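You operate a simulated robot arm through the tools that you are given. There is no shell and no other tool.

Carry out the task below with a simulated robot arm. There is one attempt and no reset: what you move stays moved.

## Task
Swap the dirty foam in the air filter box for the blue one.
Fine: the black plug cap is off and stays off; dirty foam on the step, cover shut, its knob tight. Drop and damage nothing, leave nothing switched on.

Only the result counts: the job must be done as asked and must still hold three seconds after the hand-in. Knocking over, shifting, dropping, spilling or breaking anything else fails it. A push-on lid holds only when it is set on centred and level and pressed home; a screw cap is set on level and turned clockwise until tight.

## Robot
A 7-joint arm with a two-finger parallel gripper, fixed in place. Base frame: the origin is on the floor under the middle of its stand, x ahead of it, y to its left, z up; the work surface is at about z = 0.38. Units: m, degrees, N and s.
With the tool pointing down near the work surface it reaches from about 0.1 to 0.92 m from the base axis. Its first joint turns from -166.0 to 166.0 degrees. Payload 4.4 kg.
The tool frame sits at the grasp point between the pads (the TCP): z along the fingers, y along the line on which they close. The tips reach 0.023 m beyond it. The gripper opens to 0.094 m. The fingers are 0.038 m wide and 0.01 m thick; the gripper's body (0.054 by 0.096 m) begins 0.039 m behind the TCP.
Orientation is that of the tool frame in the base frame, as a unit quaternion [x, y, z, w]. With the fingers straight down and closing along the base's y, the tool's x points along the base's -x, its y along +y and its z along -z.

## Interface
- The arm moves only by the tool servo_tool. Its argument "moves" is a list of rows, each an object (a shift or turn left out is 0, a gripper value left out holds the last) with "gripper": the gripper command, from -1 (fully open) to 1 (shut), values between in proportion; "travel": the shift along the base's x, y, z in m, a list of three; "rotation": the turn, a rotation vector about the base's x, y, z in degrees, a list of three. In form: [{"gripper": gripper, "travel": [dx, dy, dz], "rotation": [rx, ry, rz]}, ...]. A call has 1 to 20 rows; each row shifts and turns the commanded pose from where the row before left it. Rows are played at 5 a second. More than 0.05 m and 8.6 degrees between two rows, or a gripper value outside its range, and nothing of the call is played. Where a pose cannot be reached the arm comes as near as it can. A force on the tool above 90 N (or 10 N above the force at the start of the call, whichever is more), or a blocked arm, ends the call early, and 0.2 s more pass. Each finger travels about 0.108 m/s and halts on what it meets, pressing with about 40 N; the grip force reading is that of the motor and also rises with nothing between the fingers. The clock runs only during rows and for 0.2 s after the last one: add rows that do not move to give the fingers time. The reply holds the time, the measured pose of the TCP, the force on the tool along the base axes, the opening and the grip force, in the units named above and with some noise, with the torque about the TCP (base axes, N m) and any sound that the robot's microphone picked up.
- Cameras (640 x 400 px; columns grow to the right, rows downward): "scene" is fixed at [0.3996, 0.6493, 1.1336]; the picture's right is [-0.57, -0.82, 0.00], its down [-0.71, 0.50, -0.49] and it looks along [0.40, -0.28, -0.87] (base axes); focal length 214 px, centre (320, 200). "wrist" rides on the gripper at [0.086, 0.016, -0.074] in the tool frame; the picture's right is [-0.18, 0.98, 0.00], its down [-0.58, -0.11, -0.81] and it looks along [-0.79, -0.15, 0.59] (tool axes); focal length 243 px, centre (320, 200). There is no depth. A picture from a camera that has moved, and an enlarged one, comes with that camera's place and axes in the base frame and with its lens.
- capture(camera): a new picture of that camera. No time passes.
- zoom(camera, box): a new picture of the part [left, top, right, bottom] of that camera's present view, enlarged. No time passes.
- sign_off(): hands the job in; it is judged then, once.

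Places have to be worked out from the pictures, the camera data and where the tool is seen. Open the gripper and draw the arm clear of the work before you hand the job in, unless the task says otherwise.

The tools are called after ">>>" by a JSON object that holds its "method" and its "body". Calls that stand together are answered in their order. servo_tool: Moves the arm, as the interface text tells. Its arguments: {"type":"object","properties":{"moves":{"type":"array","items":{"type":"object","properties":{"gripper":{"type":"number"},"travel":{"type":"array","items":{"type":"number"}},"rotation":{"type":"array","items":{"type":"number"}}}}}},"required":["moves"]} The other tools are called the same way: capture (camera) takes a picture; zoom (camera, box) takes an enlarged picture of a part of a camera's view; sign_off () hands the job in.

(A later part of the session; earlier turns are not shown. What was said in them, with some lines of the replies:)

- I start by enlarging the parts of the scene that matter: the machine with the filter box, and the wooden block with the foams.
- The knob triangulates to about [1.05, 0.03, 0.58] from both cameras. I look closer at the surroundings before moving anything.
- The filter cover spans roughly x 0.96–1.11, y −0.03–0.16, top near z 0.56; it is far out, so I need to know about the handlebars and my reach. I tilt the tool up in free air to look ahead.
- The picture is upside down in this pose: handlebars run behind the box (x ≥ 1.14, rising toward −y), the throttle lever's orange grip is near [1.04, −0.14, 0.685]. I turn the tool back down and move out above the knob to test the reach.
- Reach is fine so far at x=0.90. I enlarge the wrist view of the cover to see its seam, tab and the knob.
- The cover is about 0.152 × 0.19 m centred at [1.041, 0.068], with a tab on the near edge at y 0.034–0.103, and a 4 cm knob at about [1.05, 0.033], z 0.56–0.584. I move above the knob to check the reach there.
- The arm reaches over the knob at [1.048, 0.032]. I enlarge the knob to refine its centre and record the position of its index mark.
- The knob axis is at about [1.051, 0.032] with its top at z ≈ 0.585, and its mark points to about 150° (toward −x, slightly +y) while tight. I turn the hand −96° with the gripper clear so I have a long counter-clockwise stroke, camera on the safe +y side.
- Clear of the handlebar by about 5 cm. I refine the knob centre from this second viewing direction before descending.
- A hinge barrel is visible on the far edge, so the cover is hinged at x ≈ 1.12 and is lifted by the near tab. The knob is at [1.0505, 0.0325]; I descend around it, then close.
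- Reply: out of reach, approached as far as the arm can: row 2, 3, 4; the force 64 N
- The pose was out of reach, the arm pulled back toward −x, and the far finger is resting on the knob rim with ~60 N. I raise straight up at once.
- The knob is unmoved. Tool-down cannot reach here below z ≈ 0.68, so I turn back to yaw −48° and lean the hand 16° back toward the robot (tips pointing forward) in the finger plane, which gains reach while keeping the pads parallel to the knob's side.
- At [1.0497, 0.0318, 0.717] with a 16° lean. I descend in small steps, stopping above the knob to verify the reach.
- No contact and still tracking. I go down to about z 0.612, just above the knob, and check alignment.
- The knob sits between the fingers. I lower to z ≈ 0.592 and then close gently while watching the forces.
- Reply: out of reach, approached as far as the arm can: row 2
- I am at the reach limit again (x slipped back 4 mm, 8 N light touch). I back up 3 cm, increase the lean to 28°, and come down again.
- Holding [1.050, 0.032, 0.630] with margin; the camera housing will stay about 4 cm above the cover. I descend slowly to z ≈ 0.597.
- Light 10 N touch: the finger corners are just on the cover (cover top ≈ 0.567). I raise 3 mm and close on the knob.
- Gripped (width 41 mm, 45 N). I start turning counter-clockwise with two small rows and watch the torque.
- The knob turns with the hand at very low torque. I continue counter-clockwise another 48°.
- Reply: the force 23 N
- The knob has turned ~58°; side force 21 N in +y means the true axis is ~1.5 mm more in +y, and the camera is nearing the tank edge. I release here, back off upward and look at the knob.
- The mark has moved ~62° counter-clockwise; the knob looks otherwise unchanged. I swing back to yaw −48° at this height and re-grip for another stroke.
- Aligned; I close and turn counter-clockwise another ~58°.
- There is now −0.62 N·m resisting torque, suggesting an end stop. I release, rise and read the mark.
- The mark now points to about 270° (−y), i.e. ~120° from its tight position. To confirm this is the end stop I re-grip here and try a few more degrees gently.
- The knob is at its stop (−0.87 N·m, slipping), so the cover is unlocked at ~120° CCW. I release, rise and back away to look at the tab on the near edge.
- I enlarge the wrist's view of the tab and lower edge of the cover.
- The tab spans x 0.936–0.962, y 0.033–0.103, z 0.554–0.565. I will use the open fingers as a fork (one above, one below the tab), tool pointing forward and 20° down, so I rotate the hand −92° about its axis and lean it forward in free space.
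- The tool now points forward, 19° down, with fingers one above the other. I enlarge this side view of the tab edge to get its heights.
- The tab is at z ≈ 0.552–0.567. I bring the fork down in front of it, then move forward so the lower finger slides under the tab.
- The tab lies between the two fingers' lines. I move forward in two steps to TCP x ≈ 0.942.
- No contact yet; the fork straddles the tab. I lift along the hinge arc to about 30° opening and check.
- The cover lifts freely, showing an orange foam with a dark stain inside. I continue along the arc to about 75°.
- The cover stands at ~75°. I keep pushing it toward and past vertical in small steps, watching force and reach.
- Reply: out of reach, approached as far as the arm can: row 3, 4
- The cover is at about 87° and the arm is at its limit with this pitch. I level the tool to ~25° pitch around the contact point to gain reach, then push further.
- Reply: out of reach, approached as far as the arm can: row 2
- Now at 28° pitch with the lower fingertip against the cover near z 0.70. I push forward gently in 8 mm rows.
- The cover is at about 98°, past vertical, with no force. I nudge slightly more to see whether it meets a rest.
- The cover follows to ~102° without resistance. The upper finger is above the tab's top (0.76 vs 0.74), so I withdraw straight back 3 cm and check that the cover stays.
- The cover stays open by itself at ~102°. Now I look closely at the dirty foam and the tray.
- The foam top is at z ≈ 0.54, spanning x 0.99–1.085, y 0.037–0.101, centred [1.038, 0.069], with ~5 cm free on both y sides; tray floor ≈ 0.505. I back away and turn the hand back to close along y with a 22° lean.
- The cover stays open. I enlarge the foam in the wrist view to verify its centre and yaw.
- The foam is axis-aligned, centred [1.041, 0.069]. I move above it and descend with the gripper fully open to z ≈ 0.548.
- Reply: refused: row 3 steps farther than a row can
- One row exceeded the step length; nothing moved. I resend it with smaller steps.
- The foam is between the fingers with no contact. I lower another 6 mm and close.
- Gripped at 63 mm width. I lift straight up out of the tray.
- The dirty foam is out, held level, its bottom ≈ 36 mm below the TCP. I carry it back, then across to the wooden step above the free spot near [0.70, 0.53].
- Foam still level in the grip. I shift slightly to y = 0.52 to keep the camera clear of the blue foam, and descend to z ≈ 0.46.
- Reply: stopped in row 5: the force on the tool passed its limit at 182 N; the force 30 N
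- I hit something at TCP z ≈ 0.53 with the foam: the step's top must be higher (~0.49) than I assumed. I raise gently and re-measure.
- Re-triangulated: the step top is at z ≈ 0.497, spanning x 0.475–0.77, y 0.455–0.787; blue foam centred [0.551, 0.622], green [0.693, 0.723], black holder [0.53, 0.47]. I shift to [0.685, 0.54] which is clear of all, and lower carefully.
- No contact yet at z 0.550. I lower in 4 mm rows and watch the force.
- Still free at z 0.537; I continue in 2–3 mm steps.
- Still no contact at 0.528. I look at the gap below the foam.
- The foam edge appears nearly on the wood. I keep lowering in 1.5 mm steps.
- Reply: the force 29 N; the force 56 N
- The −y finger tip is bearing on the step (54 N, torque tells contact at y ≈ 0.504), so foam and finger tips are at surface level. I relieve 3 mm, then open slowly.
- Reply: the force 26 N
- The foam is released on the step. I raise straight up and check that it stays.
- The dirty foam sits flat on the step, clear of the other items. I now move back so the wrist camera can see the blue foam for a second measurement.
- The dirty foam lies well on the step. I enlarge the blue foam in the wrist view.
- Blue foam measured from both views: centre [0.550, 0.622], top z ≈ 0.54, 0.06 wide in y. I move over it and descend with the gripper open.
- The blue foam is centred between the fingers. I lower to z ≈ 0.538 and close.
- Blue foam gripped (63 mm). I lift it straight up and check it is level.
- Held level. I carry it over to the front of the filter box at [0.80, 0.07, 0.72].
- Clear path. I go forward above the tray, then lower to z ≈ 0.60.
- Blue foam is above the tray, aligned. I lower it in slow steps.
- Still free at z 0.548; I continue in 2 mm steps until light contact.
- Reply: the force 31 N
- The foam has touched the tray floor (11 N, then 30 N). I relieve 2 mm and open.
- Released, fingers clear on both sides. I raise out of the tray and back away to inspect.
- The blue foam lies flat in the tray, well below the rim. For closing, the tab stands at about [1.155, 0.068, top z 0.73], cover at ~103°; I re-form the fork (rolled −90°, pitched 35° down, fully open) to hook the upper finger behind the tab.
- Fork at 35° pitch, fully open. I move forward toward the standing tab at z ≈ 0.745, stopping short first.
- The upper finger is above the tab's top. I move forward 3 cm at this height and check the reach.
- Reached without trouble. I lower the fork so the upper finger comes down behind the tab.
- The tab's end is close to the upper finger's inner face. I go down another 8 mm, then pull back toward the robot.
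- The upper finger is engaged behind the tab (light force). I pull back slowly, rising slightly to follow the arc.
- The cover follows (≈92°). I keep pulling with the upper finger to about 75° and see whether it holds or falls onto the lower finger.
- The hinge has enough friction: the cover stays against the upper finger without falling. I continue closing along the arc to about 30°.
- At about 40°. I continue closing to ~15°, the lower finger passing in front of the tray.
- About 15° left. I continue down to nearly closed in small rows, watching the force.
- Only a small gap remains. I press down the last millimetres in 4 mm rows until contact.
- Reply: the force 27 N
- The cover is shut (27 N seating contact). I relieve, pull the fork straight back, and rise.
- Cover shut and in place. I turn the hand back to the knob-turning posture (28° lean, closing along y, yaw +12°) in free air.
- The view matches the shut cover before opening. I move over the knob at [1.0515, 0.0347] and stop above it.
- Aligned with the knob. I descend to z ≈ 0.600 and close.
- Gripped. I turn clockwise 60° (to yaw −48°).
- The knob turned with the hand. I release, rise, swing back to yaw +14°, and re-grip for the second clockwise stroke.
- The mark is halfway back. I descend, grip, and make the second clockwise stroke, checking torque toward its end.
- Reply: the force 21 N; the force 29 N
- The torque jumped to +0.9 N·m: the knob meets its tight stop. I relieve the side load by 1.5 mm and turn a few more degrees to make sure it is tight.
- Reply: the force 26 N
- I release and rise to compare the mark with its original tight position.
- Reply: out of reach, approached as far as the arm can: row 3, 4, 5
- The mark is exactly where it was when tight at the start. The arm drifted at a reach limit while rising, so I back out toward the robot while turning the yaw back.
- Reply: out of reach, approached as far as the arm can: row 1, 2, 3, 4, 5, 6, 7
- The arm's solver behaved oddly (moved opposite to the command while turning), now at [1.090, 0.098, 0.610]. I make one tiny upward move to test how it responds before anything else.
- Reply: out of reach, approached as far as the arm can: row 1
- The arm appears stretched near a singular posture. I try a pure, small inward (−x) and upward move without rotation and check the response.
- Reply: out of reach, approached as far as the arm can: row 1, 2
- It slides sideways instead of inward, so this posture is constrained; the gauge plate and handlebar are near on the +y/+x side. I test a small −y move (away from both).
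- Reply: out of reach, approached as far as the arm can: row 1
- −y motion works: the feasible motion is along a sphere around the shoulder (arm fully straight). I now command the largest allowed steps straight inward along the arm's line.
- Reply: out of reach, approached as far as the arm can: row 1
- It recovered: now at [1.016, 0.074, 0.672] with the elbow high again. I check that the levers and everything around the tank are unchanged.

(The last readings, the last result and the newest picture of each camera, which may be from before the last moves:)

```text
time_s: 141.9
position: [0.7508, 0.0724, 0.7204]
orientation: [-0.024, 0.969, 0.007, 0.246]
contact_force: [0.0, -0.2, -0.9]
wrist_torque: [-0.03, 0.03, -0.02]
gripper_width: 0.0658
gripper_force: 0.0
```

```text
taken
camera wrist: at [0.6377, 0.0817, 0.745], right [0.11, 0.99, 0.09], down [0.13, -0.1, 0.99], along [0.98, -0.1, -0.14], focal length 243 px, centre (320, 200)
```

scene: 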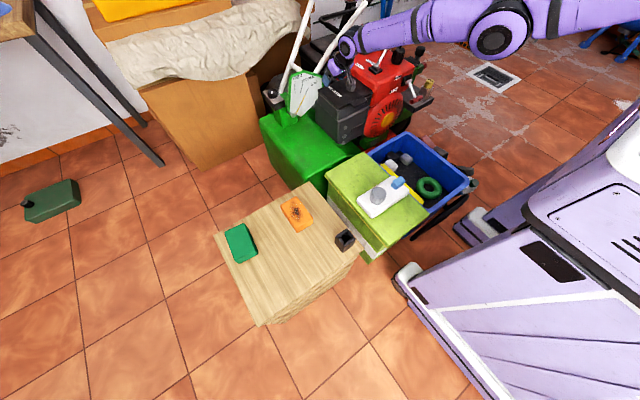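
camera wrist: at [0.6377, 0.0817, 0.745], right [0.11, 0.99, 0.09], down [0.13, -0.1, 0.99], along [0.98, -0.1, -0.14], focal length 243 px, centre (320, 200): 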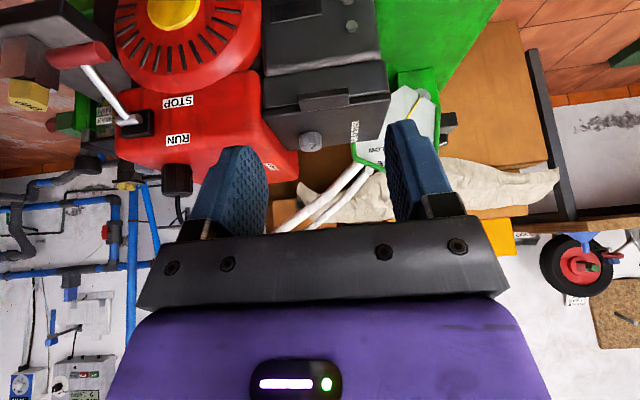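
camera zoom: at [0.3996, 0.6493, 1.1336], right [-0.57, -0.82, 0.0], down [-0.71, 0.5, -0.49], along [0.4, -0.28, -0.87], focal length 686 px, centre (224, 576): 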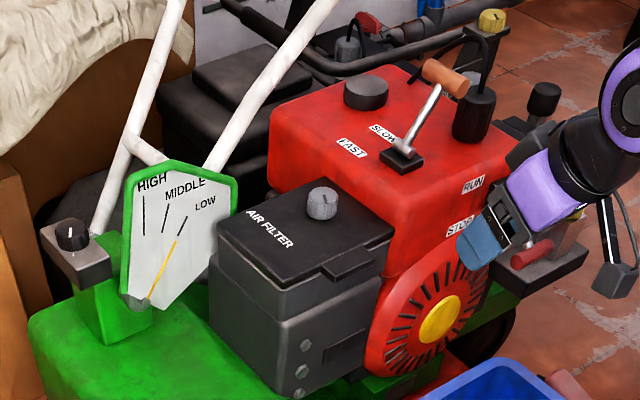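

Everything around the engine matches the first picture, and the cover is shut with the knob mark at its tight position. I retract to the start area with the gripper open and take final checks.

>>> {"method": "servo_tool", "body": {"moves": [{"travel": [-0.03, 0.005, 0.03], "rotation": [0, 7, 0], "gripper": -1}, {"travel": [-0.03, 0.005, 0.03], "rotation": [0, 7, 0]}, {"travel": [-0.03, 0.005, 0.03], "rotation": [0, 7, 0]}, {"travel": [-0.03, 0.005, 0.03], "rotation": [0, 7, 0]}, {"travel": [0, 0.01, 0.02]}, {}]}}

>>> {"method": "capture", "body": {"camera": "scene"}}

>>> {"method": "zoom", "body": {"camera": "scene", "box": [300, 60, 380, 110]}}

>>> {"method": "zoom", "body": {"camera": "scene", "box": [350, 20, 450, 90]}}

>>> {"method": "zoom", "body": {"camera": "scene", "box": [200, 170, 400, 330]}}

>>> {"method": "zoom", "body": {"camera": "wrist", "box": [220, 90, 420, 240]}}

```text
time_s: 143.3
position: [0.6284, 0.1029, 0.8598]
orientation: [-0.022, 1.0, 0.012, 0.003]
contact_force: [0.1, -0.6, 0.1]
wrist_torque: [-0.01, 0.0, -0.03]
gripper_width: 0.0938
gripper_force: 0.1
```

```text
taken
```

scene: 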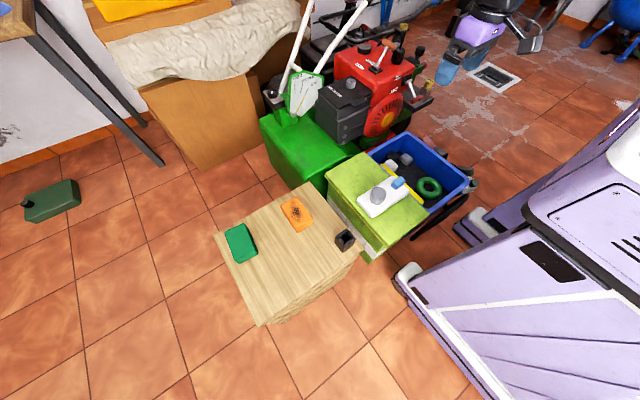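

```text
8.00 times, centred on (340, 85) of scene
camera zoom: at [0.3996, 0.6493, 1.1336], right [-0.57, -0.82, 0.0], down [-0.71, 0.5, -0.49], along [0.4, -0.28, -0.87], focal length 1716 px, centre (160, 1120)
```

zoom: 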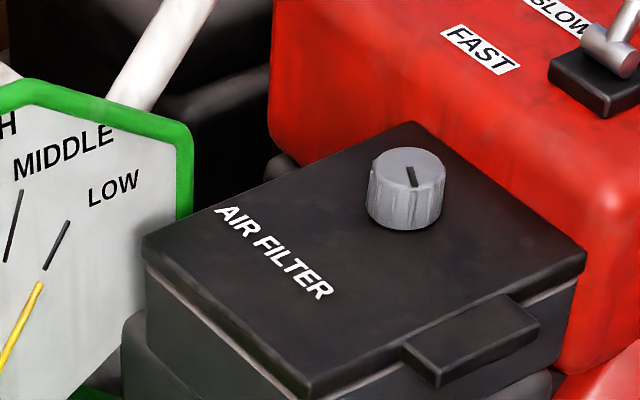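

```text
5.71 times, centred on (400, 55) of scene
camera zoom: at [0.3996, 0.6493, 1.1336], right [-0.57, -0.82, 0.0], down [-0.71, 0.5, -0.49], along [0.4, -0.28, -0.87], focal length 1226 px, centre (-137, 1029)
```

zoom: 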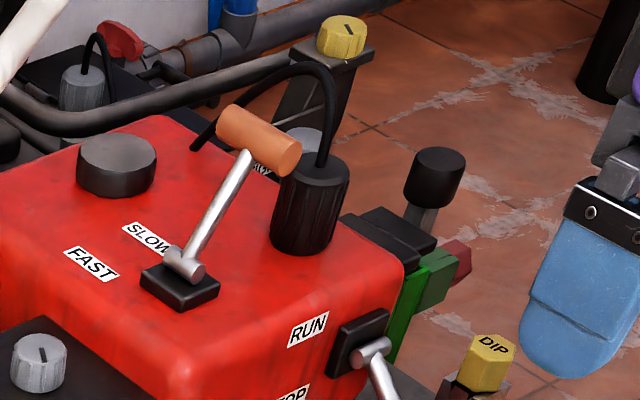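

```text
2.50 times, centred on (300, 250) of scene
camera zoom: at [0.3996, 0.6493, 1.1336], right [-0.57, -0.82, 0.0], down [-0.71, 0.5, -0.49], along [0.4, -0.28, -0.87], focal length 536 px, centre (370, 75)
```

zoom: 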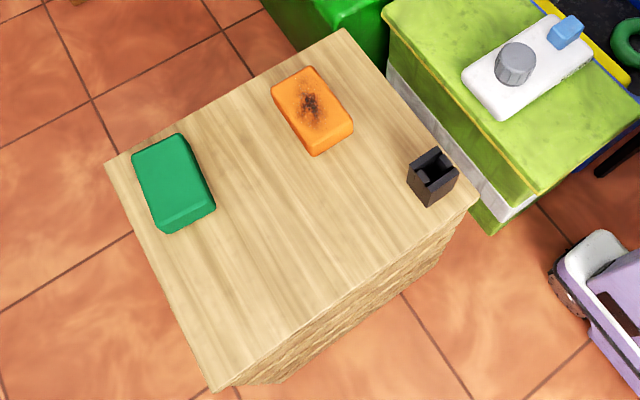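

```text
2.67 times, centred on (320, 165) of wrist
camera zoom: at [0.542, 0.1122, 0.9335], right [0.14, 0.99, 0.02], down [0.58, -0.1, 0.81], along [0.8, -0.1, -0.59], focal length 647 px, centre (320, 293)
```

zoom: 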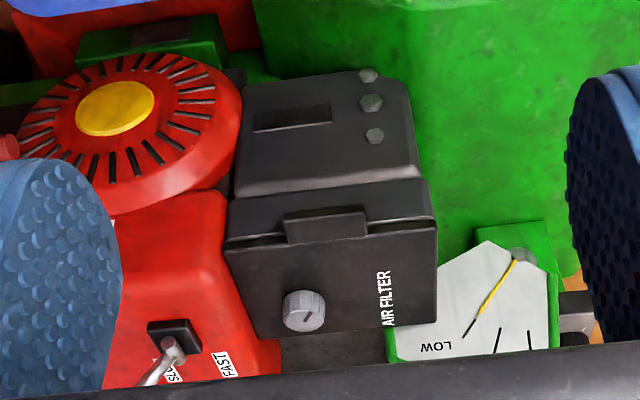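

Everything checks out: blue foam in, cover shut, knob mark back at its tight position, dirty foam flat on the step, plug cap and all levers untouched, no sounds, and the arm is clear with the gripper open. I hand the job in.

>>> {"method": "sign_off", "body": {}}

```text
The job is handed in.
```

The blue foam is in the air filter box and the job is handed in. I haven't been told the verdict.

- **Filter box:** The cover is shut. The knob is back at its original mark, and the torque rose at its stop when I tightened it.
- **Dirty foam:** It lies flat on the wooden block. I took that block to be the step.
- **Plug cap and controls:** The plug cap, the throttle and RUN/STOP levers and the vacuum look the same as in the first pictures. No sounds were reported at any point.

Four contacts or slips happened along the way:

- **Knob press:** On the first approach, one finger pressed the knob's rim with about 60 N. The knob showed no change afterwards.
- **Step contact:** I first assumed the block's top was lower than it is. The foam and one finger hit the block at a peak of 182 N. The foam slid slightly in the grip, and I saw no damage to it or the block.
- **Setting the foam down:** The finger then pressed the block again with about 54 N before I released the foam.
- **Arm slip:** After the final tightening, the arm reached its limit and slid off course. It came within 2 cm or so of the gauge plate and a handlebar before I brought it back. The force readings stayed near zero, and nothing looks moved.
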